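You operate a simulated robot arm through the tools that you are given. There is no shell and no other tool. Be economical: measure what you need, move in short steps, check, and stop when the job is done.

You run a simulated robot arm. Do the job below in one go: nothing can be reset, and whatever is moved stays where it is left.

TASK
Mix three scoops of red sweets, one scoop of green sweets and one portion of nuts.
Fine: all in the red striped bowl, nothing else; a quarter turn of the brown knob gives a portion; put the scoop back; spill no more than a pinch.

The check looks at the end state, three seconds after you hand in, the way a careful person would. Anything else that was tipped, shoved, dropped, spilled or broken makes it a failure.

THE ROBOT
A 7-joint arm with a two-finger parallel gripper, fixed in place. Base frame: the origin is at the foot of the arm, x ahead of it, y to its left, z up; the work surface is at about z = 900. Units: mm, degrees, N and s.
Its first joint turns from -166.0 to 166.0 degrees. Payload 4.4 kg.
The tool frame sits at the grasp point between the pads (the TCP): z along the fingers, y along the line on which they close. The tips reach 23 mm beyond it. Largest opening 94 mm; finger width 38, thickness 10; the body of the gripper, 54 by 96 mm, starts 39 mm behind the TCP.
Orientation is told as [roll, pitch, yaw] about the base's x, y, z axes, in that order, counted from this pose: with the fingers straight down and closing along the base's y, the tool's x points along the base's -x, its y along +y and its z along -z.

THE INTERFACE
- The arm moves only by the tool play_rows. Its argument "plan" is a list of rows, each a list of 7 numbers: the shift along the tool's x, y, z in units of 20 mm (1.0 is 20 mm), then the turn, a rotation vector about the tool's x, y, z in units of 6 degrees (1.0 is 6 degrees), then the gripper command, from -1 (shut) to 1 (fully open), values between in proportion. In form: [[dx, dy, dz, wx, wy, wz, fingers], ...]. A call has 1 to 12 rows; each row shifts and turns the commanded pose from where the row before left it, along the tool's axes as they then stand. A call with a number of a shift or a turn outside -1 to 1 is refused whole. Each row takes 0.2 s and may step no farther than 50 mm and 8.6 degrees from the row before; otherwise, or with a gripper value out of range, the whole call is refused. Where a pose cannot be reached the arm comes as near as it can. A force on the tool above 40 N (or 10 N above the force at the start of the call, whichever is more), or a blocked arm, ends the call early, and 0.2 s more pass. Each finger travels about 72 mm/s and halts on what it meets, pressing with about 40 N; the grip force reading is that of the motor and also rises with nothing between the fingers. The clock runs only during rows and for 0.2 s after the last one: add rows that do not move to give the fingers time. It gives the time, the measured TCP pose, the force on the tool (base axes), the opening and the grip force at its end, in the units of the frame above (readings bear some noise).
- Cameras (640 x 400 px; columns grow to the right, rows downward): "scene" is fixed at [398.8, 500.5, 1529.6]; the picture's right is [0.03, -1.00, 0.00], its down [-0.68, -0.02, -0.73] and it looks along [0.73, 0.02, -0.68] (base axes); focal length 332 px, centre (320, 200). "wrist" rides on the gripper at [86, 16, -75] in the tool frame; the picture's right is [-0.18, 0.98, 0.00], its down [-0.58, -0.11, -0.81] and it looks along [-0.79, -0.15, 0.59] (tool axes); focal length 243 px, centre (320, 200).
- camera(camera): a new picture of that camera. It takes no simulated time.
- locate(camera, pixels): for up to 12 pixels [column, row] of the newest picture of that camera ("zoom" is the newest enlarged one), the place [x, y, z] in the base frame of the surface seen there, good to about 2 mm. It takes no simulated time.
- enlarge(camera, box): a new picture of the part [left, top, right, bottom] of that camera's present view, enlarged. It takes no simulated time.
- close_job(): hands the job in; it is judged then, once.

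Work in short steps. Measure before you move; look again where a grasp or a placing could have gone wrong, and mend it. You have 80 turns and 38 pictures in all, those below and enlarged ones among them. Open the gripper and draw the arm clear of the work before you hand the job in, unless the task says otherwise; then end with one line.

The tools are called after "Request:" as name(argument=value, ...) on one line, values as JSON. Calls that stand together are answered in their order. play_rows: Moves the arm, as the interface text tells. Its arguments: {"type":"object","properties":{"plan":{"type":"array"}},"required":["plan"]} The other tools are called the same way: camera (camera) takes a picture; locate (camera, pixels) gives the place of the surface under pixels of a picture; enlarge (camera, box) takes an enlarged picture of a part of a camera's view; close_job () hands the job in.

At the start:

```text
time_s: 0.0
tcp_pos: [797.8, 335.9, 1273.8]
tcp_rot: [0.0, -0.1, 0.0]
force: [0.5, 0.6, 0.2]
finger_gap: 94.1
grasp_force: 0.1
```

scene: 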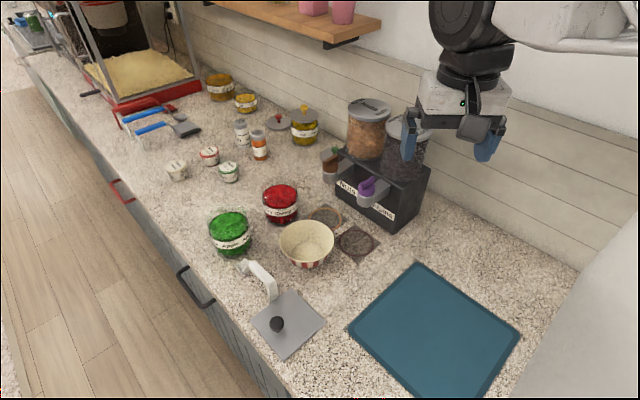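
wrist: 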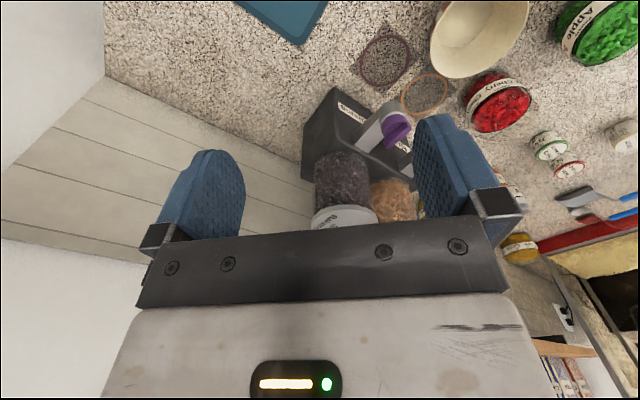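

The scene shows red jar (281,203), green jar (230,232), striped bowl (306,243), white scoop (260,278), and the dispenser at (380,180). I'll enlarge the area and measure it.

Request:
enlarge(camera="scene", box=[190, 170, 350, 370])

Request:
locate(camera="scene", pixels=[[281, 192], [229, 222], [306, 240], [244, 265], [262, 275], [272, 295], [278, 325], [288, 325], [325, 350], [252, 324], [289, 292], [289, 358]])

Request:
enlarge(camera="scene", box=[300, 90, 460, 270])

```text
2.00 times, centred on (270, 270) of scene
```

zoom: 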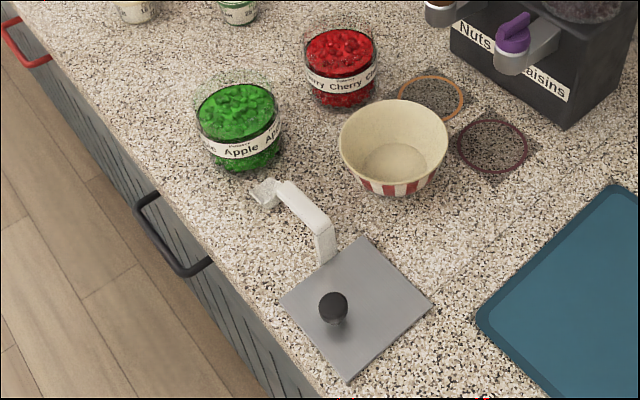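

```text
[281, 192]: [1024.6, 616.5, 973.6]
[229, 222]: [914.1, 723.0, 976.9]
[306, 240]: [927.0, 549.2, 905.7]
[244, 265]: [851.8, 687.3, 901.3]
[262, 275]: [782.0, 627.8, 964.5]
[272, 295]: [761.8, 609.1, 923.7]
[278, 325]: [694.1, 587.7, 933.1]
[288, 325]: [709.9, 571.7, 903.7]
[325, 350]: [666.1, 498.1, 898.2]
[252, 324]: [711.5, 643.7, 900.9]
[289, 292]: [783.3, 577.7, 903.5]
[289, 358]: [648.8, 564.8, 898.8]
```

```text
2.22 times, centred on (380, 180) of scene
```

zoom: 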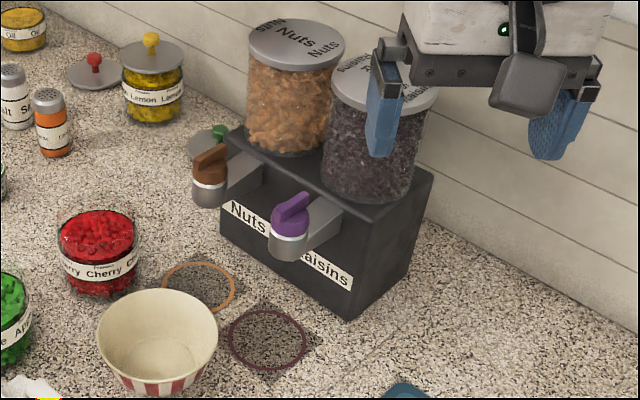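

Next I take a closer look at the scoop and the dispenser spouts, and locate the edges of the key objects.

Request:
enlarge(camera="scene", box=[225, 240, 305, 300])

Request:
locate(camera="zoom", pixels=[[180, 100], [200, 100], [160, 150], [240, 170], [290, 120], [310, 150], [340, 200], [370, 240], [390, 300], [400, 350], [350, 180], [220, 150]])

Request:
enlarge(camera="scene", box=[315, 135, 395, 225])

```text
6.67 times, centred on (265, 270) of scene
```

zoom: 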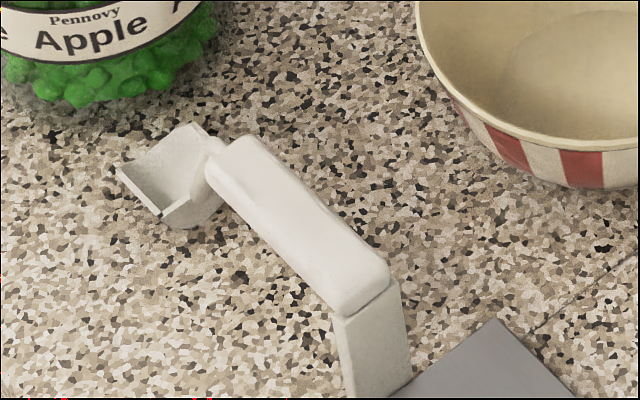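

```text
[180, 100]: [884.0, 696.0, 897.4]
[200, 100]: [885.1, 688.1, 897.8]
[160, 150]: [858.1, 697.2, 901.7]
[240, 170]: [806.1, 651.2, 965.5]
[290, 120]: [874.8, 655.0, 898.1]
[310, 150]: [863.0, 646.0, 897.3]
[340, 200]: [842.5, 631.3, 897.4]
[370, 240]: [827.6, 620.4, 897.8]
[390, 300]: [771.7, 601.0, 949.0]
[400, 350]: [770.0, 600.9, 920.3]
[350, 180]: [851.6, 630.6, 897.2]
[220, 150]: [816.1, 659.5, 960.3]
```

```text
4.44 times, centred on (355, 180) of scene
```

zoom: 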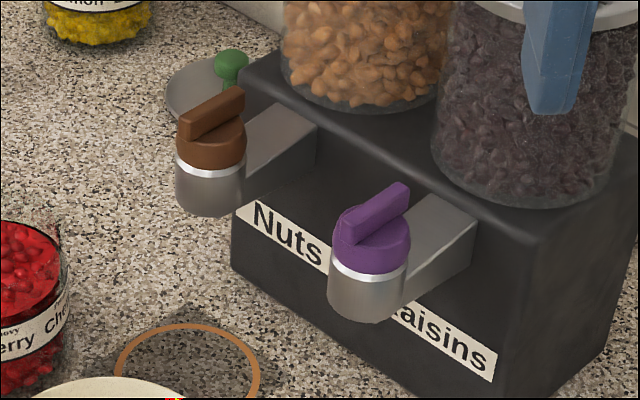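

Now I measure the dispenser knob and spout in the current zoom, and get the scoop points from the scene picture.

Request:
locate(camera="zoom", pixels=[[182, 130], [240, 95], [212, 113], [212, 150], [180, 195], [210, 200], [240, 190], [310, 115], [375, 214], [345, 228], [404, 190], [187, 325]])

Request:
locate(camera="scene", pixels=[[280, 229], [334, 236], [306, 265], [308, 221], [306, 268], [324, 206], [341, 224], [308, 216], [309, 228], [323, 226], [357, 243], [368, 112]])

Request:
locate(camera="scene", pixels=[[241, 265], [248, 260], [252, 268], [249, 272], [256, 263], [265, 265], [273, 283], [277, 284], [268, 284], [274, 298], [257, 263], [243, 268]])

```text
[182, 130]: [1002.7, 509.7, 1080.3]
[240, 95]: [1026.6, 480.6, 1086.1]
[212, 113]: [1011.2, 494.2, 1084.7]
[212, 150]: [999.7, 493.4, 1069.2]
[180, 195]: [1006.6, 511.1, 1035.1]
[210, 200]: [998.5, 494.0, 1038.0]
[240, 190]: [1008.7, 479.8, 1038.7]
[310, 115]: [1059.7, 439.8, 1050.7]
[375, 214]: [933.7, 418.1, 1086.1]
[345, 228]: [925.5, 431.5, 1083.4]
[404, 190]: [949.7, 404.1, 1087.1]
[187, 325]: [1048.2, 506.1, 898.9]
```

```text
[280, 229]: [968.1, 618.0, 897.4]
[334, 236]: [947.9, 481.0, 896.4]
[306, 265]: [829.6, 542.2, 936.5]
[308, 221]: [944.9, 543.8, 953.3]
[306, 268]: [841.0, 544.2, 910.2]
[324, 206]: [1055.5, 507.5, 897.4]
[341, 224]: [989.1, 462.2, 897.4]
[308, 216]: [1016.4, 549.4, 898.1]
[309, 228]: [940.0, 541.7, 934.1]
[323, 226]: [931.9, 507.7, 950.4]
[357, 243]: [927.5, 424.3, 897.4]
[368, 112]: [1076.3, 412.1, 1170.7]
```

```text
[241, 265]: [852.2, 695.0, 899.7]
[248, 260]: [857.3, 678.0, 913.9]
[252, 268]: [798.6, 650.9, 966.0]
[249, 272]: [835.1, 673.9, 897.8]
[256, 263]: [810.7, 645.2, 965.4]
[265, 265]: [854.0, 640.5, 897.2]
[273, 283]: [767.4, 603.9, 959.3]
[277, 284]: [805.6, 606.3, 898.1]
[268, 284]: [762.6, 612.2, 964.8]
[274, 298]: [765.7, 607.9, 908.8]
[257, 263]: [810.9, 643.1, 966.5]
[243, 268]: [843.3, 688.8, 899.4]
```

Knob axis is near (1013,494), knob top z≈1086, and the scoop handle runs at about 45° near (790,630,965). I'll move towards a vantage behind the scoop, turning yaw to about +45 so the wrist camera looks along the handle.

Request:
play_rows(plan=[[0.6, 0.9, 0.6, 0, 0, -0.65, 1], [0.5, 1, 0.6, 0, 0, -0.65, 1], [0.4, 1, 0.6, 0, 0, -0.65, 1], [0.3, 1, 0.6, 0, 0, -0.65, 1], [0.2, 1, 0.6, 0, 0, -0.65, 1], [0.1, 1, 0.6, 0, 0, -0.65, 1], [0, 1, 0.6, 0, 0, -0.65, 1], [-0.1, 1, 0.6, 0, 0, -0.65, 1], [-0.2, 1, 0.6, 0, 0, -0.65, 1], [-0.3, 1, 0.6, 0, 0, -0.65, 1], [-0.4, 1, 0.6, 0, 0, -0.65, 1], [-0.5, 1, 0.6, 0, 0, -0.35, 1]])

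Request:
camera(camera="wrist")

```text
time_s: 2.6
tcp_pos: [692.7, 565.8, 1131.6]
tcp_rot: [0.0, -0.1, 44.9]
force: [-0.6, -0.2, -0.3]
finger_gap: 93.7
grasp_force: 0.0
```

```text
31 pictures are left
```

wrist: 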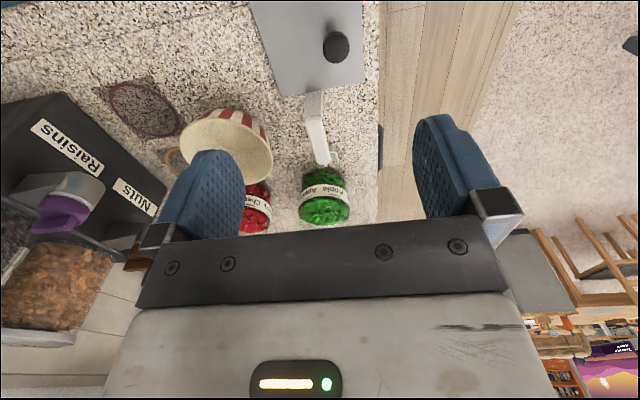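

The wrist view shows the scoop at (318,130), right in line with the fingers. I enlarge it and locate its outline.

Request:
enlarge(camera="wrist", box=[280, 80, 360, 180])

Request:
locate(camera="wrist", pixels=[[314, 96], [308, 110], [322, 110], [315, 112], [318, 130], [312, 130], [326, 130], [321, 150], [324, 160], [327, 163], [322, 165], [318, 150]])

Request:
locate(camera="zoom", pixels=[[320, 310], [320, 330], [340, 330], [320, 350], [330, 350], [345, 350], [310, 330], [325, 300], [300, 200], [310, 250], [360, 340], [340, 320]])

```text
4.00 times, centred on (320, 130) of wrist
```

zoom: 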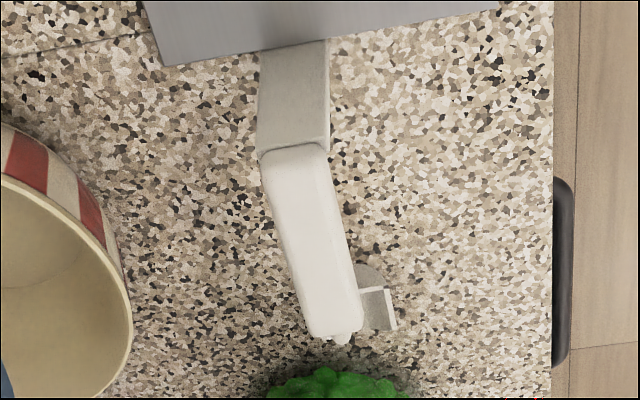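

```text
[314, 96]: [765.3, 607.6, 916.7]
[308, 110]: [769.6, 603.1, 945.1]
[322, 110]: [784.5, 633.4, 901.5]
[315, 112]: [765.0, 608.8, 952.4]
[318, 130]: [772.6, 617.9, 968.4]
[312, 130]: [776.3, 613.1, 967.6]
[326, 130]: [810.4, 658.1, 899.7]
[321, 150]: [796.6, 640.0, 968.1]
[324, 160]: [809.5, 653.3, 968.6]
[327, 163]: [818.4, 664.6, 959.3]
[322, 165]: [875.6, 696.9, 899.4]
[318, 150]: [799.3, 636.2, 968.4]
```

```text
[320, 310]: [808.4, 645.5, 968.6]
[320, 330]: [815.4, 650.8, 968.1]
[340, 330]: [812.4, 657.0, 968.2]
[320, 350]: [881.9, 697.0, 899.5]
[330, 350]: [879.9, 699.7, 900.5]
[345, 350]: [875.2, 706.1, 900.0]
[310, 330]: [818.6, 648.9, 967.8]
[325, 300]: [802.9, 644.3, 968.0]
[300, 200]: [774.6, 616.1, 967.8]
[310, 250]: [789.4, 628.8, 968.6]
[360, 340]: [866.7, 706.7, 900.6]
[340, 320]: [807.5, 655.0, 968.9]
```

I probe the visible cup part at zoom (360–395, 265–330) and the neck at (340,338).

Request:
locate(camera="zoom", pixels=[[370, 272], [375, 285], [370, 300], [380, 310], [392, 300], [394, 325], [372, 322], [345, 342], [335, 342], [265, 150], [325, 145], [295, 90]])

Request:
enlarge(camera="scene", box=[235, 250, 275, 280])

Request:
locate(camera="zoom", pixels=[[135, 130], [60, 170], [120, 250], [180, 225], [110, 160], [140, 190], [170, 170], [190, 130], [230, 130], [200, 210], [90, 190], [170, 100]])

```text
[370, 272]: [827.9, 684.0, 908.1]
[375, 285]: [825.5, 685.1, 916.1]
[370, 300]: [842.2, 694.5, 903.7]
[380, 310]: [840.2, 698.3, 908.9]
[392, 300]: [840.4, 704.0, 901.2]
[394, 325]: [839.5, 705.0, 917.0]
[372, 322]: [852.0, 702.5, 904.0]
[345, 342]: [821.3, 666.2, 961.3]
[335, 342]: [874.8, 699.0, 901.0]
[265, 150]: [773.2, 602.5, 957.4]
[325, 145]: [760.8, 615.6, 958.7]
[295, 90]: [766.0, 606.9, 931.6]
```

```text
13.33 times, centred on (255, 265) of scene
```

zoom: 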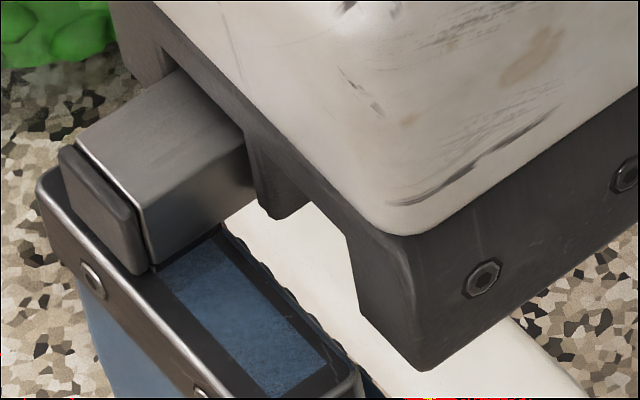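

```text
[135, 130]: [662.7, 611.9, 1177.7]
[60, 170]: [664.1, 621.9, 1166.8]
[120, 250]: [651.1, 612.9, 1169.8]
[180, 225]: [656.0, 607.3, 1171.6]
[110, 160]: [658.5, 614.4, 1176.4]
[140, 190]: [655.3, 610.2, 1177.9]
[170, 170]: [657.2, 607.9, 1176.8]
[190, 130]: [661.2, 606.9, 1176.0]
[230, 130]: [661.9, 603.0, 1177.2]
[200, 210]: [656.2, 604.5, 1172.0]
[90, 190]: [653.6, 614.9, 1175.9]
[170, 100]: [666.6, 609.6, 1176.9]
```

The cup sits at about (845,687), z 900–917. The handle top is z≈968, running from (763,606) to (816,654), a yaw of about 42°. I try to reach above the handle to test the arm's reach with tool straight down.

Request:
play_rows(plan=[[-0.8, -0.15, 0.8, 0, 0, 0.25, 0], [-0.8, -0.15, 0.8, 0, 0, 0.25, 0], [-0.8, -0.15, 0.8, 0, 0, 0, 0], [-0.8, -0.15, 0.8, 0, 0, 0, 0], [-0.8, -0.15, 0.8, 0, 0, 0, 0], [-0.8, -0.15, 0.8, 0, 0, 0, 0], [-0.8, -0.15, 0.8, 0, 0, 0, 0], [-0.3, -0.15, 0.8, 0, 0, 0, 0], [0, 0, 0, 0, 0, 0, 0]])

Request:
camera(camera="scene")

```text
time_s: 4.6
tcp_pos: [798.3, 627.0, 1002.1]
tcp_rot: [0.0, -0.1, 42.0]
force: [0.2, 0.5, -0.1]
finger_gap: 46.8
grasp_force: 0.0
```

```text
28 pictures are left
```

scene: 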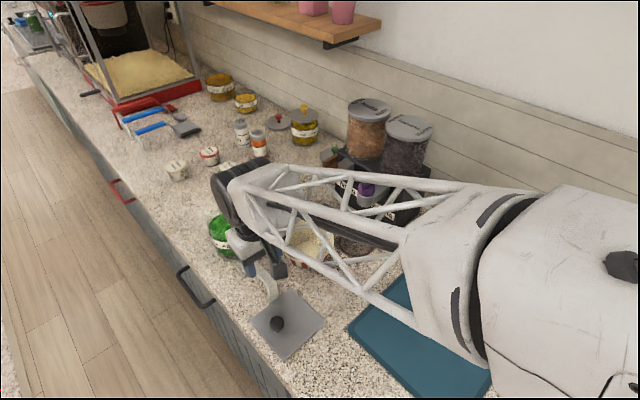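

Tool-down at radius 1015 works. Before grasping, I test how far the arm reaches at scooping height (z≈1060), moving out towards the jars.

Request:
play_rows(plan=[[0, 0, -1, 0, 0, 0, 0], [0, 0, -1, 0, 0, 0, 0], [0, 0, -1, 0, 0, 0, 0], [-1, -0.3, -0.2, 0, 0, 0, 0], [-1, -0.3, 0, 0, 0, 0, 0], [-1, -0.3, 0, 0, 0, 0, 0], [-1, -0.3, 0, 0, 0, 0, 0], [-1, -0.3, 0, 0, 0, 0, 0], [-1, -0.3, 0, 0, 0, 0, 0], [-1, -0.3, 0, 0, 0, 0, 0], [0, 0, 0, 0, 0, 0, 0]])

```text
time_s: 7.0
tcp_pos: [928.9, 690.7, 1066.6]
tcp_rot: [0.1, -0.1, 42.1]
force: [0.0, 0.6, 0.5]
finger_gap: 46.9
grasp_force: 0.1
```

Reach out to 1157 mm radius is fine with tool down. I return to the handle and descend on it with fingers ~47 mm open, correcting the lateral offset.

Request:
play_rows(plan=[[1, 0.35, 0, 0, 0, 0, 0], [1, 0.35, 0, 0, 0, 0, 0], [1, 0.35, 0, 0, 0, 0, 0], [1, 0.35, 0, 0, 0, 0, 0], [1, 0.35, 0, 0, 0, 0, 0], [1, 0.34, 0, 0, 0, 0, 0], [1, 0.3, 0.3, 0, 0, 0, 0], [0.1, 0, 1, 0, 0, 0, 0], [0, 0, 1, 0, 0, 0, 0], [0, 0, 0, 0, 0, 0, 0]])

Request:
enlarge(camera="wrist", box=[160, 60, 480, 260])

```text
time_s: 9.2
tcp_pos: [792.0, 630.7, 1020.1]
tcp_rot: [0.0, -0.1, 42.0]
force: [0.2, -0.2, -0.8]
finger_gap: 47.0
grasp_force: 0.0
```

```text
2.00 times, centred on (320, 160) of wrist
```

zoom: 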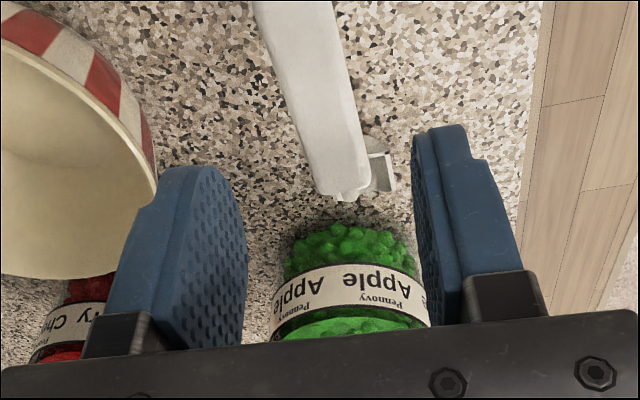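

The handle sits between the fingers; I descend 58 mm and close.

Request:
play_rows(plan=[[0, 0, 1, 0, 0, 0, 0], [0, 0, 1, 0, 0, 0, 0], [0, 0, 0.9, 0, 0, 0, 0], [0, 0, 0, 0, 0, 0, -0.4], [0, 0, 0, 0, 0, 0, -1], [0, 0, 0, 0, 0, 0, -1], [0, 0, 0, 0, 0, 0, -1]])

```text
time_s: 10.8
tcp_pos: [792.5, 631.3, 962.1]
tcp_rot: [0.0, -0.1, 42.0]
force: [0.7, 0.2, 0.3]
finger_gap: 18.9
grasp_force: 39.9
```

Gripped at 18.9 mm. I lift 100 mm and look from the scene camera to see what came along.

Request:
play_rows(plan=[[0, 0, -0.3, 0, 0, 0, -1], [0, 0, -0.7, 0, 0, 0, -1], [0, 0, -1, 0, 0, 0, -1], [0, 0, -1, 0, 0, 0, -1], [0, 0, -1, 0, 0, 0, -1], [0, 0, -1, 0, 0, 0, -1], [0, 0, 0, 0, 0, 0, -1]])

Request:
enlarge(camera="scene", box=[190, 170, 350, 330])

```text
time_s: 12.4
tcp_pos: [793.0, 630.6, 1062.4]
tcp_rot: [0.0, -0.1, 42.1]
force: [-0.7, -0.4, 0.4]
finger_gap: 0.0
grasp_force: 39.8
```

```text
2.50 times, centred on (270, 250) of scene
```

zoom: 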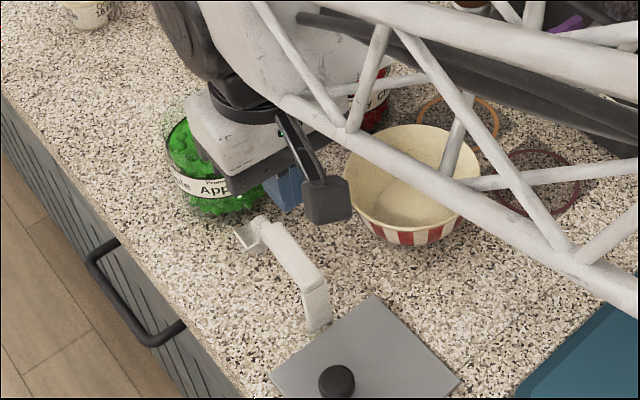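

The gripper came up empty (gap 0), the scoop stayed. I look from the wrist and measure whether the scoop has shifted.

Request:
enlarge(camera="wrist", box=[240, 40, 400, 200])

Request:
locate(camera="scene", pixels=[[248, 262], [256, 268], [262, 275], [265, 281], [267, 286], [269, 292], [243, 265], [240, 266], [245, 262], [260, 279], [264, 286], [270, 284]])

```text
2.50 times, centred on (320, 120) of wrist
```

zoom: 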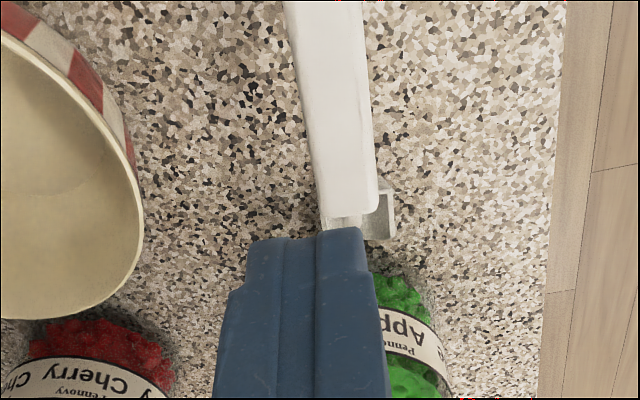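

```text
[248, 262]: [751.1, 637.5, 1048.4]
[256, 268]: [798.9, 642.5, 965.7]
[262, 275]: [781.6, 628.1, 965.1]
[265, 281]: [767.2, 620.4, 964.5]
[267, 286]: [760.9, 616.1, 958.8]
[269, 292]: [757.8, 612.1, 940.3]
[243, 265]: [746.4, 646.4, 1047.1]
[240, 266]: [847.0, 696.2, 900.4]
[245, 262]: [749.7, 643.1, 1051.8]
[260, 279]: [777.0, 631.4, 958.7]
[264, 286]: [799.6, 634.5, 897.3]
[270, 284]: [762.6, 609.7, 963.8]
```

The scoop may have shifted slightly; I locate handle edges in the wrist zoom.

Request:
locate(camera="zoom", pixels=[[295, 20], [355, 20], [328, 20], [305, 100], [362, 100], [335, 100], [320, 180], [372, 180], [347, 180], [340, 222], [388, 200], [380, 230]])

```text
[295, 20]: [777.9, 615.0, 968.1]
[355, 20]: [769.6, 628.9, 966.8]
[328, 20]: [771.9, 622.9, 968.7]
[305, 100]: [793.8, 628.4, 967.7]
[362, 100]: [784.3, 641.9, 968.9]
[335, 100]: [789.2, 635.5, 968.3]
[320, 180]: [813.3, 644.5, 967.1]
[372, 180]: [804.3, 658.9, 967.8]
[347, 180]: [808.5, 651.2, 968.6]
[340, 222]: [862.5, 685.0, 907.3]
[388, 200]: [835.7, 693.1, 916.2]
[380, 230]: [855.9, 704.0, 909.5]
```

The handle is now centred on (789,635) with heading ≈40°, so it only nudged ~4 mm. I re-grasp deeper (TCP z≈948), better aligned, then lift just 10 mm and check.

Request:
play_rows(plan=[[-0.39, 0.28, 0, 0, 0, 0.3, 0], [0, 0, 0, 0, 0, 0, 0], [0, 0, 1, 0, 0, 0, 0], [0, 0, 1, 0, 0, 0, 0], [0, 0, 1, 0, 0, 0, 0], [0, 0, 1, 0, 0, 0, 0], [0, 0, 1, 0, 0, 0, 0], [0, 0, 0.7, 0, 0, 0, 0], [0, 0, 0, 0, 0, 0, -0.5], [0, 0, 0, 0, 0, 0, -1], [0, 0, 0, 0, 0, 0, -1], [0, 0, 0, 0, 0, 0, -1]])

Request:
play_rows(plan=[[0, 0, -0.1, 0, 0, 0, -1], [0, 0, -0.2, 0, 0, 0, -1], [0, 0, -0.2, 0, 0, 0, -1], [0, 0, 0, 0, 0, 0, -1]])

Request:
enlarge(camera="wrist", box=[240, 40, 400, 200])

```text
time_s: 15.0
tcp_pos: [793.3, 639.7, 948.7]
tcp_rot: [0.0, -0.1, 40.3]
force: [-0.6, -0.8, 1.8]
finger_gap: 18.9
grasp_force: 40.0
```

```text
time_s: 16.0
tcp_pos: [794.1, 639.4, 958.4]
tcp_rot: [0.0, 0.0, 40.3]
force: [0.4, -0.3, 0.3]
finger_gap: 19.0
grasp_force: 40.0
```

```text
2.50 times, centred on (320, 120) of wrist
```

zoom: 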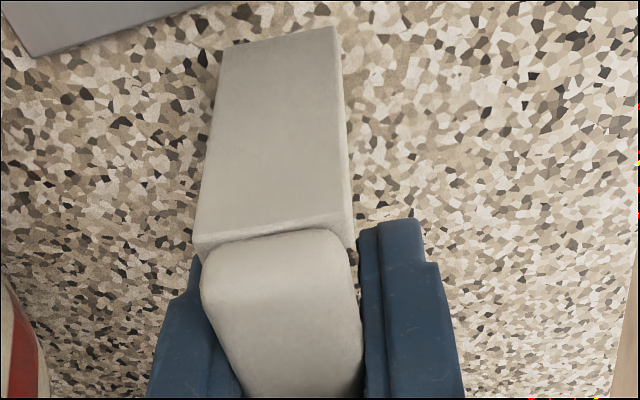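

Gap still 19 mm. I check whether the handle and post bottom rose.

Request:
locate(camera="zoom", pixels=[[285, 260], [285, 320], [330, 35], [240, 60], [275, 220], [280, 100]])

```text
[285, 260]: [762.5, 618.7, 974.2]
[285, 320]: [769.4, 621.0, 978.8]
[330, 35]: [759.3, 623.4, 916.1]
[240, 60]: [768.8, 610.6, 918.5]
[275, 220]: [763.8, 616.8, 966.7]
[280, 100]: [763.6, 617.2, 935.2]
```

Handle top rose to 978.8 (+10), so the whole scoop with its leg comes along. I lift slowly 100 mm further.

Request:
play_rows(plan=[[0, 0, -0.3, 0, 0, 0, -1], [0, 0, -0.5, 0, 0, 0, -1], [0, 0, -0.6, 0, 0, 0, -1], [0, 0, -0.6, 0, 0, 0, -1], [0, 0, -0.6, 0, 0, 0, -1], [0, 0, -0.6, 0, 0, 0, -1], [0, 0, -0.6, 0, 0, 0, -1], [0, 0, -0.6, 0, 0, 0, -1], [0, 0, -0.4, 0, 0, 0, -1], [0, 0, -0.2, 0, 0, 0, -1], [0, 0, 0, 0, 0, 0, -1]])

Request:
camera(camera="scene")

```text
time_s: 18.4
tcp_pos: [793.9, 638.9, 1058.2]
tcp_rot: [-0.1, 0.0, 40.2]
force: [0.0, -0.7, 0.4]
finger_gap: 18.9
grasp_force: 40.2
```

```text
23 pictures are left
```

scene: 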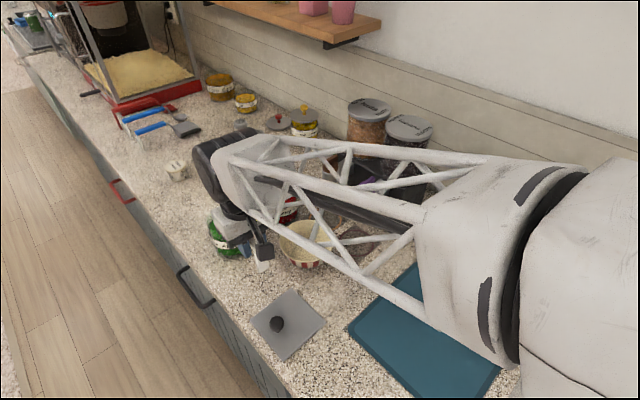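

The scoop hangs securely. I take a wrist picture, which looks forward over the green jar, and probe the jar rims.

Request:
camera(camera="wrist")

Request:
locate(camera="scene", pixels=[[210, 226], [214, 214], [224, 212], [212, 232], [211, 240], [218, 224]])

```text
22 pictures are left
```

wrist: 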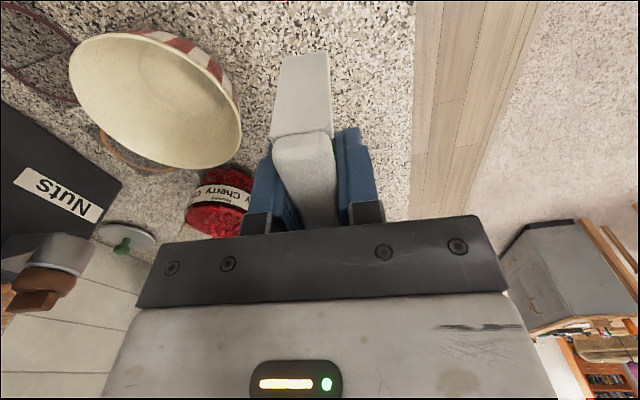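

```text
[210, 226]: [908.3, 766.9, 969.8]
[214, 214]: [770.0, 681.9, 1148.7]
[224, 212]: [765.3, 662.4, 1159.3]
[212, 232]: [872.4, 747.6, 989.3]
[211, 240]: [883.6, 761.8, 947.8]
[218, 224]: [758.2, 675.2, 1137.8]
```

Red jar, bowl, ring and nut spout are visible in this wrist view; I measure them.

Request:
locate(camera="wrist", pixels=[[72, 80], [240, 135], [150, 35], [160, 165], [150, 100], [105, 145], [215, 170], [190, 225], [187, 205], [252, 185], [215, 225], [240, 205]])

Request:
locate(camera="wrist", pixels=[[45, 238], [85, 270], [10, 310], [40, 285], [75, 285], [35, 300], [122, 240], [105, 155], [170, 175], [100, 130], [60, 190], [115, 185]])

Request:
locate(camera="scene", pixels=[[222, 250], [235, 258], [288, 190], [296, 200], [281, 240], [300, 262], [318, 268], [333, 240]])

```text
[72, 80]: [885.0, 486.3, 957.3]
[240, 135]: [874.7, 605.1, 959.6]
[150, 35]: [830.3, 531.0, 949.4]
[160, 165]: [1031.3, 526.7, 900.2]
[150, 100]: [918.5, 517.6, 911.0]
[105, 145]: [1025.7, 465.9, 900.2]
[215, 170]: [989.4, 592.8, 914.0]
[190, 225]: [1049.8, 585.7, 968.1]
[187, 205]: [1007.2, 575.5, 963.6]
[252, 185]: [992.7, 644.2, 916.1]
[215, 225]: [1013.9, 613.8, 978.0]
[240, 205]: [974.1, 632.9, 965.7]
```

```text
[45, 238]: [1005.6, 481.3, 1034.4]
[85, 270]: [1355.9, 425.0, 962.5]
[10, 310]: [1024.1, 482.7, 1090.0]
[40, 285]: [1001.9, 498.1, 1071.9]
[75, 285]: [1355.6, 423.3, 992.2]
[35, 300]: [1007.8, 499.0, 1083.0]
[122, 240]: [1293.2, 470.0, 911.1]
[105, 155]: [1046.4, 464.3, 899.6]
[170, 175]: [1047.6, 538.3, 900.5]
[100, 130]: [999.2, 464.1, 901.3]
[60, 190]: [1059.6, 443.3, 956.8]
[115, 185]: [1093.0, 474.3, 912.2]
```

```text
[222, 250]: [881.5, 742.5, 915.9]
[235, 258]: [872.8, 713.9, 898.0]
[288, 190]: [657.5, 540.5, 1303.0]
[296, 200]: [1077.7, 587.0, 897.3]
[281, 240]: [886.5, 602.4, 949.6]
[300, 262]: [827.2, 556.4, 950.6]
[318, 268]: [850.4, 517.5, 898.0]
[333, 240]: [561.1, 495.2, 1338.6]
```

Fitted positions: bowl centre (888,546) R≈61.5 rim z≈957; red jar centre (1018,620) R≈46; green jar (902,720). Now I turn the scoop to heading 0° and bring its cup over the bowl, as a dry run for pouring.

Request:
play_rows(plan=[[0, 0, 0, 0, 0, 0.96, -1], [0, 0, 0, 0, 0, 0.96, -1], [0, 0, 0, 0, 0, 0.96, -1], [0, 0, 0, 0, 0, 0.96, -1], [0, 0, 0, 0, 0, 0.96, -1], [0, 0, 0, 0, 0, 0.96, -1], [0, 0, 0, 0, 0, 0.94, -1], [-0.2, -0.93, 0, 0, 0, 0, -1], [-0.2, -0.93, 0, 0, 0, 0, -1], [-0.2, -0.93, 0, 0, 0, 0, -1], [-0.2, -0.93, 0, 0, 0, 0, -1], [-0.2, -0.93, 0, 0, 0, 0, -1]])

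Request:
play_rows(plan=[[-0.287, 0, -0.472, 0, 1, 0, -1], [-0.287, 0, -0.472, 0, 1, 0, -1], [-0.287, 0, -0.472, 0, 1, 0, -1], [-0.287, 0, -0.472, 0, 1, 0, -1], [-0.287, 0, -0.472, 0, 1, 0, -1], [-0.287, 0, -0.472, 0, 1, 0, -1], [-0.287, 0, -0.472, 0, 1, 0, -1], [-0.287, 0, -0.472, 0, 1, 0, -1], [-0.287, 0, -0.472, 0, 1, 0, -1], [0, 0, 0, 0, 0, 0, -1]])

Request:
camera(camera="scene")

```text
time_s: 21.0
tcp_pos: [813.4, 547.3, 1058.1]
tcp_rot: [0.0, -0.1, 0.0]
force: [0.0, -0.5, 0.1]
finger_gap: 18.8
grasp_force: 40.2
```

```text
time_s: 23.2
tcp_pos: [859.9, 533.8, 1087.5]
tcp_rot: [0.1, 50.9, 0.1]
force: [-0.1, -0.4, -0.2]
finger_gap: 19.0
grasp_force: 40.1
out of reach, approached as far as the arm can: row 8, 9
```

```text
21 pictures are left
```

scene: 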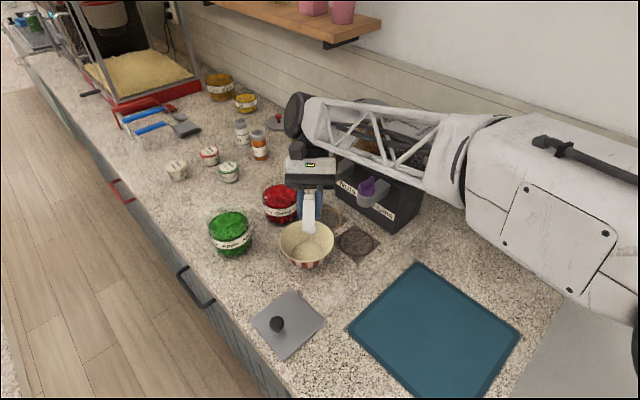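

The pour tilt is limited to ~51° at heading 0, and the forearm comes near the dispenser jars. A better grip is with the tool leaning back 30° relative to the handle, so I level the scoop again and go back to put it down for a re-grasp.

Request:
play_rows(plan=[[0.236, 0, 0.4995, 0, -1, 0, -1], [0.236, 0, 0.4995, 0, -1, 0, -1], [0.236, 0, 0.4995, 0, -1, 0, -1], [0.236, 0, 0.4995, 0, -1, 0, -1], [0.236, 0, 0.4995, 0, -1, 0, -1], [0.236, 0, 0.4995, 0, -1, 0, -1], [0.236, 0, 0.4995, 0, -1, 0, -1], [0.236, 0, 0.4995, 0, -1, 0, -1], [0.236, 0, 0.4995, 0, -1, 0, -1], [0, 0, 0, 0, 0, 0, -1]])

```text
time_s: 25.4
tcp_pos: [783.8, 533.2, 1028.9]
tcp_rot: [0.1, -3.0, 0.1]
force: [0.0, 0.2, 0.1]
finger_gap: 18.9
grasp_force: 40.0
```

Now I translate to the scoop's original spot and turn back to heading 42°, correcting the 3° pitch.

Request:
play_rows(plan=[[-0.107, 1, -0.3, 0, 0.25, 0, -1], [-0.107, 1, -0.3, 0, 0.25, 0, -1], [-0.107, 1, -0.3, 0, 0, 0, -1], [-0.107, 1, 0, 0, 0, 0, -1], [-0.107, 1, 0, 0, 0, 0, -1], [0, 0, 0, 0, 0, -1, -1], [0, 0, 0, 0, 0, -1, -1], [0, 0, 0, 0, 0, -1, -1], [0, 0, 0, 0, 0, -1, -1], [0, 0, 0, 0, 0, -1, -1], [0, 0, 0, 0, 0, -1, -1], [0, 0, 0, 0, 0, -1, -1]])

```text
time_s: 28.0
tcp_pos: [793.9, 632.9, 1046.3]
tcp_rot: [0.0, -0.1, 42.1]
force: [0.1, -0.3, -0.1]
finger_gap: 18.7
grasp_force: 39.8
```

I lower to just above the table contact height (z≈949.5) and release.

Request:
play_rows(plan=[[0, 0, 1, 0, 0, 0, -1], [0, 0, 1, 0, 0, 0, -1], [0, 0, 1, 0, 0, 0, -1], [0, 0, 1, 0, 0, 0, -1], [0, 0, 0.5, 0, 0, 0, -1], [0, 0, 0.32, 0, 0, 0, -1], [0, 0, 0, 0, 0, 0, -1]])

Request:
play_rows(plan=[[0, 0, 0, 0, 0, 0, -0.3], [0, 0, 0, 0, 0, 0, 0], [0, 0, 0, 0, 0, 0, 0], [0, 0, -1, 0, 0, 0, 0], [0, 0, -1, 0, 0, 0, 0], [0, 0, -1, 0, 0, 0, 0], [0, 0, 0, 0, 0, 0, 0]])

Request:
enlarge(camera="wrist", box=[200, 40, 440, 200])

```text
time_s: 29.6
tcp_pos: [795.4, 633.1, 950.1]
tcp_rot: [-0.1, -0.1, 42.0]
force: [-0.9, 0.5, 0.6]
finger_gap: 18.6
grasp_force: 39.8
```

```text
time_s: 31.2
tcp_pos: [794.8, 633.1, 1010.5]
tcp_rot: [-0.1, 0.0, 42.1]
force: [0.4, -0.2, -0.3]
finger_gap: 47.2
grasp_force: 0.0
```

```text
2.50 times, centred on (320, 120) of wrist
```

zoom: 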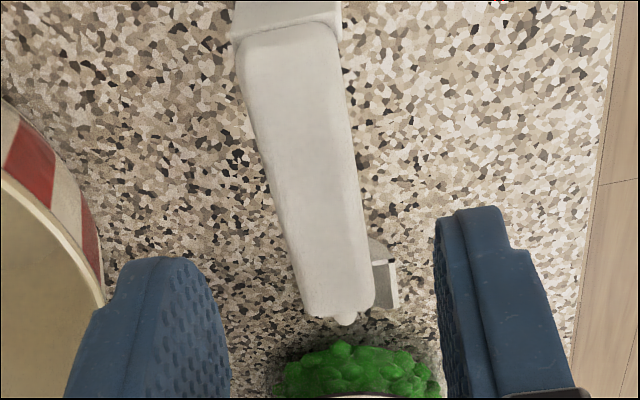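

Scoop stands cleanly back in its place. I measure handle line and leg for the tilted re-grasp.

Request:
locate(camera="zoom", pixels=[[243, 60], [340, 60], [262, 150], [354, 150], [300, 280], [372, 280], [290, 30], [285, 10], [345, 322], [385, 300], [310, 310], [392, 270]])

```text
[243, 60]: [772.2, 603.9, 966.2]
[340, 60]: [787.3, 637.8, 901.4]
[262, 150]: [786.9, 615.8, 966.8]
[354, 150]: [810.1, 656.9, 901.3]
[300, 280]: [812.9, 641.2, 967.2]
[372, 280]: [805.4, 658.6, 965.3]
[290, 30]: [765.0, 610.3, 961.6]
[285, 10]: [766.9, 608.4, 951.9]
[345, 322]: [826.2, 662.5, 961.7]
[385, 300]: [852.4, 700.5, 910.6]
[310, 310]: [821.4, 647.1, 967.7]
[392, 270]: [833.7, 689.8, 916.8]
```

Handle heading 42.5°, centre line through about (795,634). I tilt the tool back 30° above it, then descend straight to z≈953 and close.

Request:
play_rows(plan=[[0, 0.1, 0, 0, -1, 0, 0], [0, 0, 0, 0, -1, 0, 0], [0, 0, 0, 0, -1, 0, 0], [0, 0, 0, 0, -1, 0, 0], [0, 0, 0, 0, -1, 0, 0], [0, 0, 0, 0, 0, 0, 0]])

Request:
play_rows(plan=[[0.475, 0, 0.823, 0, 0, 0, 0], [0.475, 0, 0.823, 0, 0, 0, 0], [0.475, 0, 0.823, 0, 0, 0, 0], [0, 0, 0, 0, 0, 0, 0]])

```text
time_s: 32.6
tcp_pos: [792.3, 634.5, 1010.2]
tcp_rot: [0.0, -30.1, 42.0]
force: [0.3, -0.7, -0.1]
finger_gap: 47.3
grasp_force: 0.0
```

```text
time_s: 33.6
tcp_pos: [793.5, 635.7, 952.0]
tcp_rot: [0.0, -30.0, 41.9]
force: [0.5, 0.6, -0.2]
finger_gap: 46.9
grasp_force: 0.1
```

No contact on the way down. I close and lift 8 mm gently, then further.

Request:
play_rows(plan=[[0, 0, 0, 0, 0, 0, -0.4], [0, 0, 0, 0, 0, 0, -0.8], [0, 0, 0, 0, 0, 0, -1], [0, 0, 0, 0, 0, 0, -1], [0, 0, 0, 0, 0, 0, -1]])

Request:
play_rows(plan=[[-0.05, 0, -0.087, 0, 0, 0, -1], [-0.1, 0, -0.17, 0, 0, 0, -1], [-0.1, 0, -0.17, 0, 0, 0, -1], [-0.2, 0, -0.35, 0, 0, 0, -1], [-0.3, 0, -0.52, 0, 0, 0, -1], [-0.3, 0, -0.52, 0, 0, 0, -1], [-0.3, 0, -0.52, 0, 0, 0, -1], [-0.3, 0, -0.52, 0, 0, 0, -1], [-0.3, 0, -0.52, 0, 0, 0, -1], [-0.3, 0, -0.52, 0, 0, 0, -1], [-0.2, 0, -0.35, 0, 0, 0, -1], [0, 0, 0, 0, 0, 0, -1]])

```text
time_s: 34.8
tcp_pos: [792.9, 635.7, 952.8]
tcp_rot: [0.0, -30.1, 42.1]
force: [0.4, 1.1, -0.7]
finger_gap: 19.2
grasp_force: 39.7
```

```text
time_s: 37.4
tcp_pos: [791.9, 633.9, 1050.9]
tcp_rot: [0.0, -30.0, 42.0]
force: [0.6, 0.3, -0.3]
finger_gap: 19.3
grasp_force: 40.2
```

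The tilted grip holds. With heading 42° I now dip the nose 30° (about its tip) and travel over to the red jar at a safe height.

Request:
play_rows(plan=[[-0.508, 0, -0.263, 0, 1, 0, -1], [-0.508, 0, -0.263, 0, 1, 0, -1], [-0.508, 0, -0.263, 0, 1, 0, -1], [-0.508, 0, -0.263, 0, 1, 0, -1], [-0.508, 0, -0.263, 0, 1, 0, -1], [0, 0, -0.65, 0, 0, 0, -1], [0, 0, 0, 0, 0, 0, -1]])

Request:
play_rows(plan=[[-0.336, -1, 0, 0, 0, 0, -1], [-0.336, -1, 0, 0, 0, 0, -1], [-0.336, -1, 0, 0, 0, 0, -1], [-0.336, -1, 0, 0, 0, 0, -1], [-0.336, -1, 0, 0, 0, 0, -1], [-0.336, -1, 0, 0, 0, 0, -1], [-0.336, -1, 0, 0, 0, 0, -1], [-0.336, -1, 0, 0, 0, 0, -1], [0, 0, 0, 0, 0, 0, -1]])

Request:
enlarge(camera="scene", box=[220, 130, 380, 250])

```text
time_s: 39.0
tcp_pos: [822.3, 660.7, 1104.2]
tcp_rot: [0.0, 0.0, 42.0]
force: [-0.5, 1.4, -0.2]
finger_gap: 19.0
grasp_force: 40.0
```

```text
time_s: 41.0
tcp_pos: [968.4, 578.4, 1105.8]
tcp_rot: [0.0, 0.0, 42.0]
force: [-0.1, -0.2, -0.7]
finger_gap: 19.3
grasp_force: 40.1
```

```text
3.33 times, centred on (300, 190) of scene
```

zoom: 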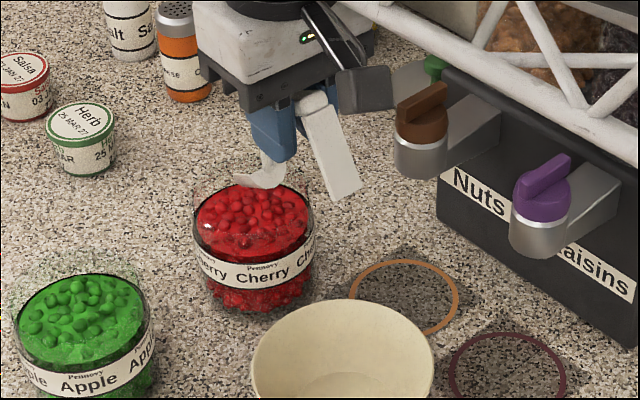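

Excellent view: loose balls lie on the red mass, with the cup tip above it. I measure ball and rim heights.

Request:
locate(camera="zoom", pixels=[[250, 210], [240, 235], [290, 230], [220, 210], [200, 215], [308, 220], [255, 250], [280, 200], [262, 180], [240, 180], [275, 178], [250, 172]])

```text
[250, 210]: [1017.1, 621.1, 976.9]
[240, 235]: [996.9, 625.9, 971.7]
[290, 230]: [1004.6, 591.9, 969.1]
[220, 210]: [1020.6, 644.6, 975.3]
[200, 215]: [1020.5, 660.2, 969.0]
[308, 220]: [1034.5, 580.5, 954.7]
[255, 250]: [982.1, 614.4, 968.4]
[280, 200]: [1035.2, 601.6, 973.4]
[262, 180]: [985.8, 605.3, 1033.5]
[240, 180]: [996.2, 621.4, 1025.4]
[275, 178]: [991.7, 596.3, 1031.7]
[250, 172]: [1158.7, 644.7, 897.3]
```

Surface is z≈969–977. I descend to the surface and drive the nose forward and down 25 mm, watching force.

Request:
play_rows(plan=[[0, 0, 0.8, 0, 0, 0, -1], [0, 0, 0.8, 0, 0, 0, -1], [-0.2, 0, 0.25, 0, 0, 0, -1], [-0.25, 0, 0.25, 0, 0, 0, -1], [-0.3, 0, 0.25, 0, 0, 0, -1], [-0.3, 0, 0.25, 0, 0, 0, -1], [-0.3, 0, 0.15, 0, 0, 0, -1], [0, 0, 0, 0, 0, 0, -1]])

Request:
enlarge(camera="scene", box=[240, 160, 340, 240])

```text
time_s: 42.8
tcp_pos: [988.9, 597.6, 1050.0]
tcp_rot: [-0.1, -0.1, 42.1]
force: [0.2, 0.6, -0.9]
finger_gap: 19.1
grasp_force: 39.8
```

```text
5.00 times, centred on (290, 200) of scene
```

zoom: 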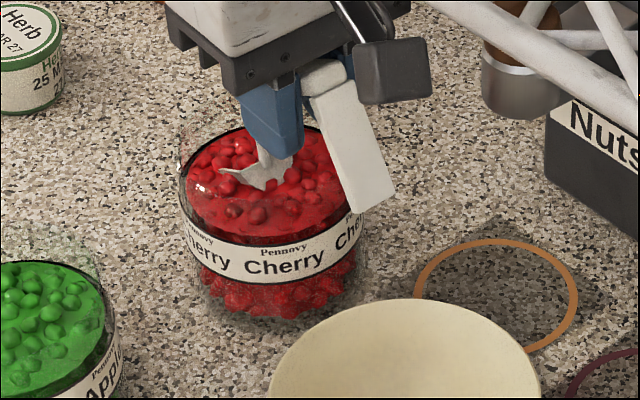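

No resistance: the mass is penetrable. I level the scoop about its tip, with a slight lift at the end to keep its leg clear of the bowl rim.

Request:
play_rows(plan=[[0.478, 0, 0.315, 0, -1, 0, -1], [0.478, 0, 0.315, 0, -1, 0, -1], [0.478, 0, 0.315, 0, -1, 0, -1], [0.4, 0, 0.11, 0, -1, 0, -1], [0.37, 0, 0.06, 0, -1, 0, -1], [0.478, 0, 0.315, 0, -0.6, 0, -1], [-0.2, 0, -0.35, 0, 0, 0, -1], [-0.3, 0, -0.52, 0, 0, 0, -1], [-0.4, 0, -0.7, 0, 0, 0, -1], [-0.4, 0, -0.7, 0, 0, 0, -1], [0, 0, 0, 0, 0, 0, -1]])

Request:
enlarge(camera="scene", box=[220, 140, 340, 240])

```text
time_s: 45.2
tcp_pos: [952.5, 563.4, 1061.0]
tcp_rot: [0.0, -33.7, 42.0]
force: [0.9, 0.8, -0.6]
finger_gap: 19.1
grasp_force: 39.8
```

```text
4.00 times, centred on (280, 190) of scene
```

zoom: 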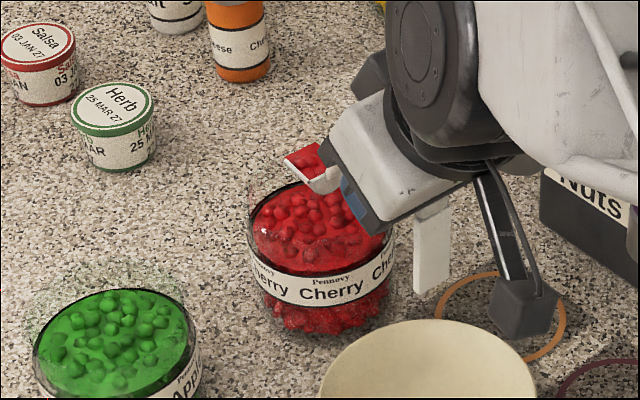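

The cup is full of red, nothing visible outside. I carry it level to the bowl (cup tip to about (882,541)), ramping gently.

Request:
play_rows(plan=[[0.3, 0.06, -0.2, 0, 0, 0, -1], [0.6, 0.13, -0.4, 0, 0, 0, -1], [0.76, 0.17, -0.505, 0, 0, 0, -1], [0.76, 0.17, -0.505, 0, 0, 0, -1], [0.76, 0.17, -0.505, 0, 0, 0, -1], [0.76, 0.17, -0.505, 0, 0, 0, -1], [0.76, 0.17, -0.505, 0, 0, 0, -1], [0.76, 0.17, -0.505, 0, 0, 0, -1], [0.76, 0.17, -0.505, 0, 0, 0, -1], [0.5, 0.13, -0.36, 0, 0, 0, -1], [0.1, 0.05, -0.1, 0, 0, 0, -1], [0, 0, 0, 0, 0, 0, -1]])

Request:
enlarge(camera="scene", box=[240, 180, 360, 280])

```text
time_s: 47.8
tcp_pos: [811.1, 477.6, 1061.3]
tcp_rot: [-0.1, -33.7, 42.0]
force: [1.0, -0.7, 0.0]
finger_gap: 18.9
grasp_force: 39.7
```

```text
4.00 times, centred on (300, 230) of scene
```

zoom: 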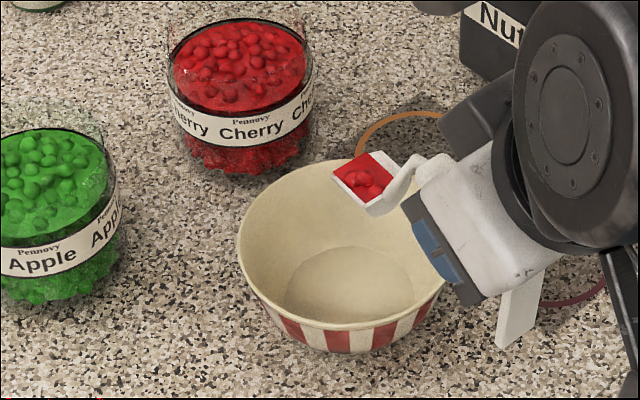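

The cup is near the bowl; I locate its exact tip relative to the rim.

Request:
locate(camera="zoom", pixels=[[335, 172], [377, 153], [398, 170], [367, 208], [365, 180], [340, 180], [240, 230], [340, 322], [345, 285], [340, 162]])

```text
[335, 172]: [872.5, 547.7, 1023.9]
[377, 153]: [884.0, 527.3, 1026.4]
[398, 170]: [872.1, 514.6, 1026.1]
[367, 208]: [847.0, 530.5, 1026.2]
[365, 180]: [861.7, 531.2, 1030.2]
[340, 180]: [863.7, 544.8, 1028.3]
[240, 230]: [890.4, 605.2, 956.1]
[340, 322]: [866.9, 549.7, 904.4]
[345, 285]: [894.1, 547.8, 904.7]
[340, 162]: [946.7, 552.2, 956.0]
```

Tip is at (878,537), floor z≈1008. I lower 40 mm with 10 mm forward and begin tilting about the tip; then finish the tilt to ~64° and wait.

Request:
play_rows(plan=[[0.23, 0, 0.647, 0, 0, 0, -1], [0.23, 0, 0.647, 0, 0, 0, -1], [0.23, 0, 0.647, 0, 0, 0, -1], [-0.508, 0, -0.263, 0, 1, 0, -1], [-0.508, 0, -0.263, 0, 1, 0, -1], [-0.508, 0, -0.263, 0, 1, 0, -1], [-0.508, 0, -0.263, 0, 1, 0, -1], [-0.508, 0, -0.263, 0, 1, 0, -1], [-0.508, 0, -0.263, 0, 1, 0, -1], [-0.508, 0, -0.263, 0, 1, 0, -1], [-0.508, 0, -0.263, 0, 1, 0, -1]])

Request:
play_rows(plan=[[-0.508, 0, -0.263, 0, 1, 0, -1], [-0.508, 0, -0.263, 0, 1, 0, -1], [-0.508, 0, -0.263, 0, 1, 0, -1], [0, 0, 0, 0, 0, 0, -1], [0, 0, 0, 0, 0, 0, -1], [0, 0, 0, 0, 0, 0, -1]])

Request:
enlarge(camera="scene", box=[240, 180, 360, 280])

```text
time_s: 50.2
tcp_pos: [869.4, 529.0, 1079.7]
tcp_rot: [0.0, 14.4, 42.1]
force: [0.5, -0.1, 0.0]
finger_gap: 18.9
grasp_force: 39.6
```

```text
time_s: 51.6
tcp_pos: [893.8, 552.3, 1083.8]
tcp_rot: [0.0, 32.3, 42.0]
force: [-0.1, -1.3, -0.9]
finger_gap: 19.0
grasp_force: 40.2
```

```text
4.00 times, centred on (300, 230) of scene
```

zoom: 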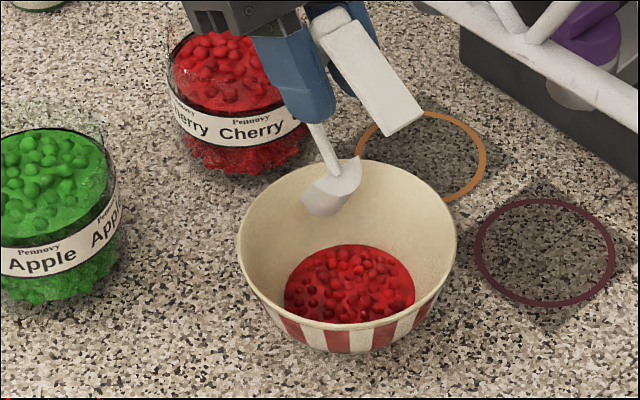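

First scoop of red is in the bowl and the scoop is empty. I return to the red jar start pose for the second scoop.

Request:
play_rows(plan=[[0.59, 0, -0.07, 0, -1, 0, -1], [0.59, 0, -0.07, 0, -1, 0, -1], [0.59, 0, -0.07, 0, -1, 0, -1], [0.59, 0, -0.07, 0, -1, 0, -1], [0.59, 0, -0.07, 0, -1, 0, -1], [0.18, 0, 0.12, 0, -0.38, 0, -1], [0, 0, 0, 0, 0, 0, -1]])

Request:
play_rows(plan=[[-0.936, -0.22, 0, 0, 0, 0, -1], [-0.936, -0.22, 0, 0, 0, 0, -1], [-0.936, -0.22, 0, 0, 0, 0, -1], [-0.936, -0.22, 0, 0, 0, 0, -1], [-0.936, -0.22, 0, 0, 0, 0, -1], [-0.936, -0.22, 0, 0, 0, 0, -1], [-0.936, -0.22, 0, 0, 0, 0, -1], [0, 0, 0, 0, 0, 0, -1]])

```text
time_s: 53.2
tcp_pos: [853.2, 514.2, 1107.8]
tcp_rot: [0.0, -0.1, 42.0]
force: [-0.4, 0.4, -1.1]
finger_gap: 19.1
grasp_force: 40.3
```

```text
time_s: 55.0
tcp_pos: [969.8, 581.2, 1107.7]
tcp_rot: [0.0, -0.1, 41.9]
force: [-0.5, 0.0, -0.5]
finger_gap: 19.2
grasp_force: 39.7
```

Pose matches the first dig start; I repeat the dig and levelling, then check the cup.

Request:
play_rows(plan=[[0, -0.05, 0.85, 0, 0, 0, -1], [0.05, 0, 0.85, 0, 0, 0, -1], [-0.2, 0, 0.25, 0, 0, 0, -1], [-0.25, 0, 0.25, 0, 0, 0, -1], [-0.3, 0, 0.25, 0, 0, 0, -1], [-0.3, 0, 0.25, 0, 0, 0, -1], [-0.3, 0, 0.15, 0, 0, 0, -1], [0, 0, 0, 0, 0, 0, -1]])

Request:
play_rows(plan=[[0.478, 0, 0.315, 0, -1, 0, -1], [0.478, 0, 0.315, 0, -1, 0, -1], [0.478, 0, 0.315, 0, -1, 0, -1], [0.4, 0, 0.11, 0, -1, 0, -1], [0.37, 0, 0.06, 0, -1, 0, -1], [0.478, 0, 0.315, 0, -0.6, 0, -1], [-0.2, 0, -0.35, 0, 0, 0, -1], [-0.3, 0, -0.52, 0, 0, 0, -1], [-0.4, 0, -0.7, 0, 0, 0, -1], [-0.4, 0, -0.7, 0, 0, 0, -1], [0, 0, 0, 0, 0, 0, -1]])

Request:
enlarge(camera="scene", box=[220, 140, 340, 240])

```text
time_s: 56.8
tcp_pos: [989.4, 596.5, 1051.2]
tcp_rot: [0.0, 0.0, 42.1]
force: [0.5, -0.1, -0.3]
finger_gap: 18.9
grasp_force: 40.0
```

```text
time_s: 59.2
tcp_pos: [954.2, 563.6, 1062.4]
tcp_rot: [0.0, -33.4, 42.0]
force: [0.4, 0.2, -1.3]
finger_gap: 19.1
grasp_force: 40.0
```

```text
4.00 times, centred on (280, 190) of scene
```

zoom: 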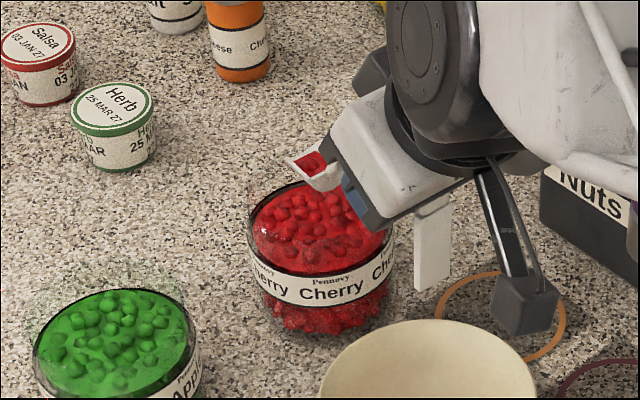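

The cup looks less full this time (wall visible at its left, zoom (300,165)); I look closer.

Request:
enlarge(camera="scene", box=[255, 160, 315, 200])

Request:
locate(camera="zoom", pixels=[[240, 165], [275, 155], [290, 200], [300, 150], [250, 320], [350, 320], [300, 300], [400, 340], [200, 320], [280, 255]])

```text
10.00 times, centred on (285, 180) of scene
```

zoom: 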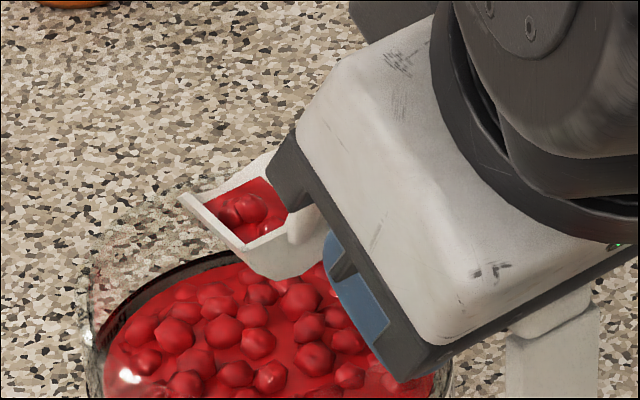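

```text
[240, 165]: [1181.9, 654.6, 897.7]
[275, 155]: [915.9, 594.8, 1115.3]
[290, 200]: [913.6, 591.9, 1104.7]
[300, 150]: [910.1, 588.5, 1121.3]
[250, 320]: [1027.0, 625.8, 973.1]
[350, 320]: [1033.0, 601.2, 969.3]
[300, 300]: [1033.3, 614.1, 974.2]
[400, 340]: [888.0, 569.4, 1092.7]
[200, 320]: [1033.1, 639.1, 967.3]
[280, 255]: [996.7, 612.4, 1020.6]
```

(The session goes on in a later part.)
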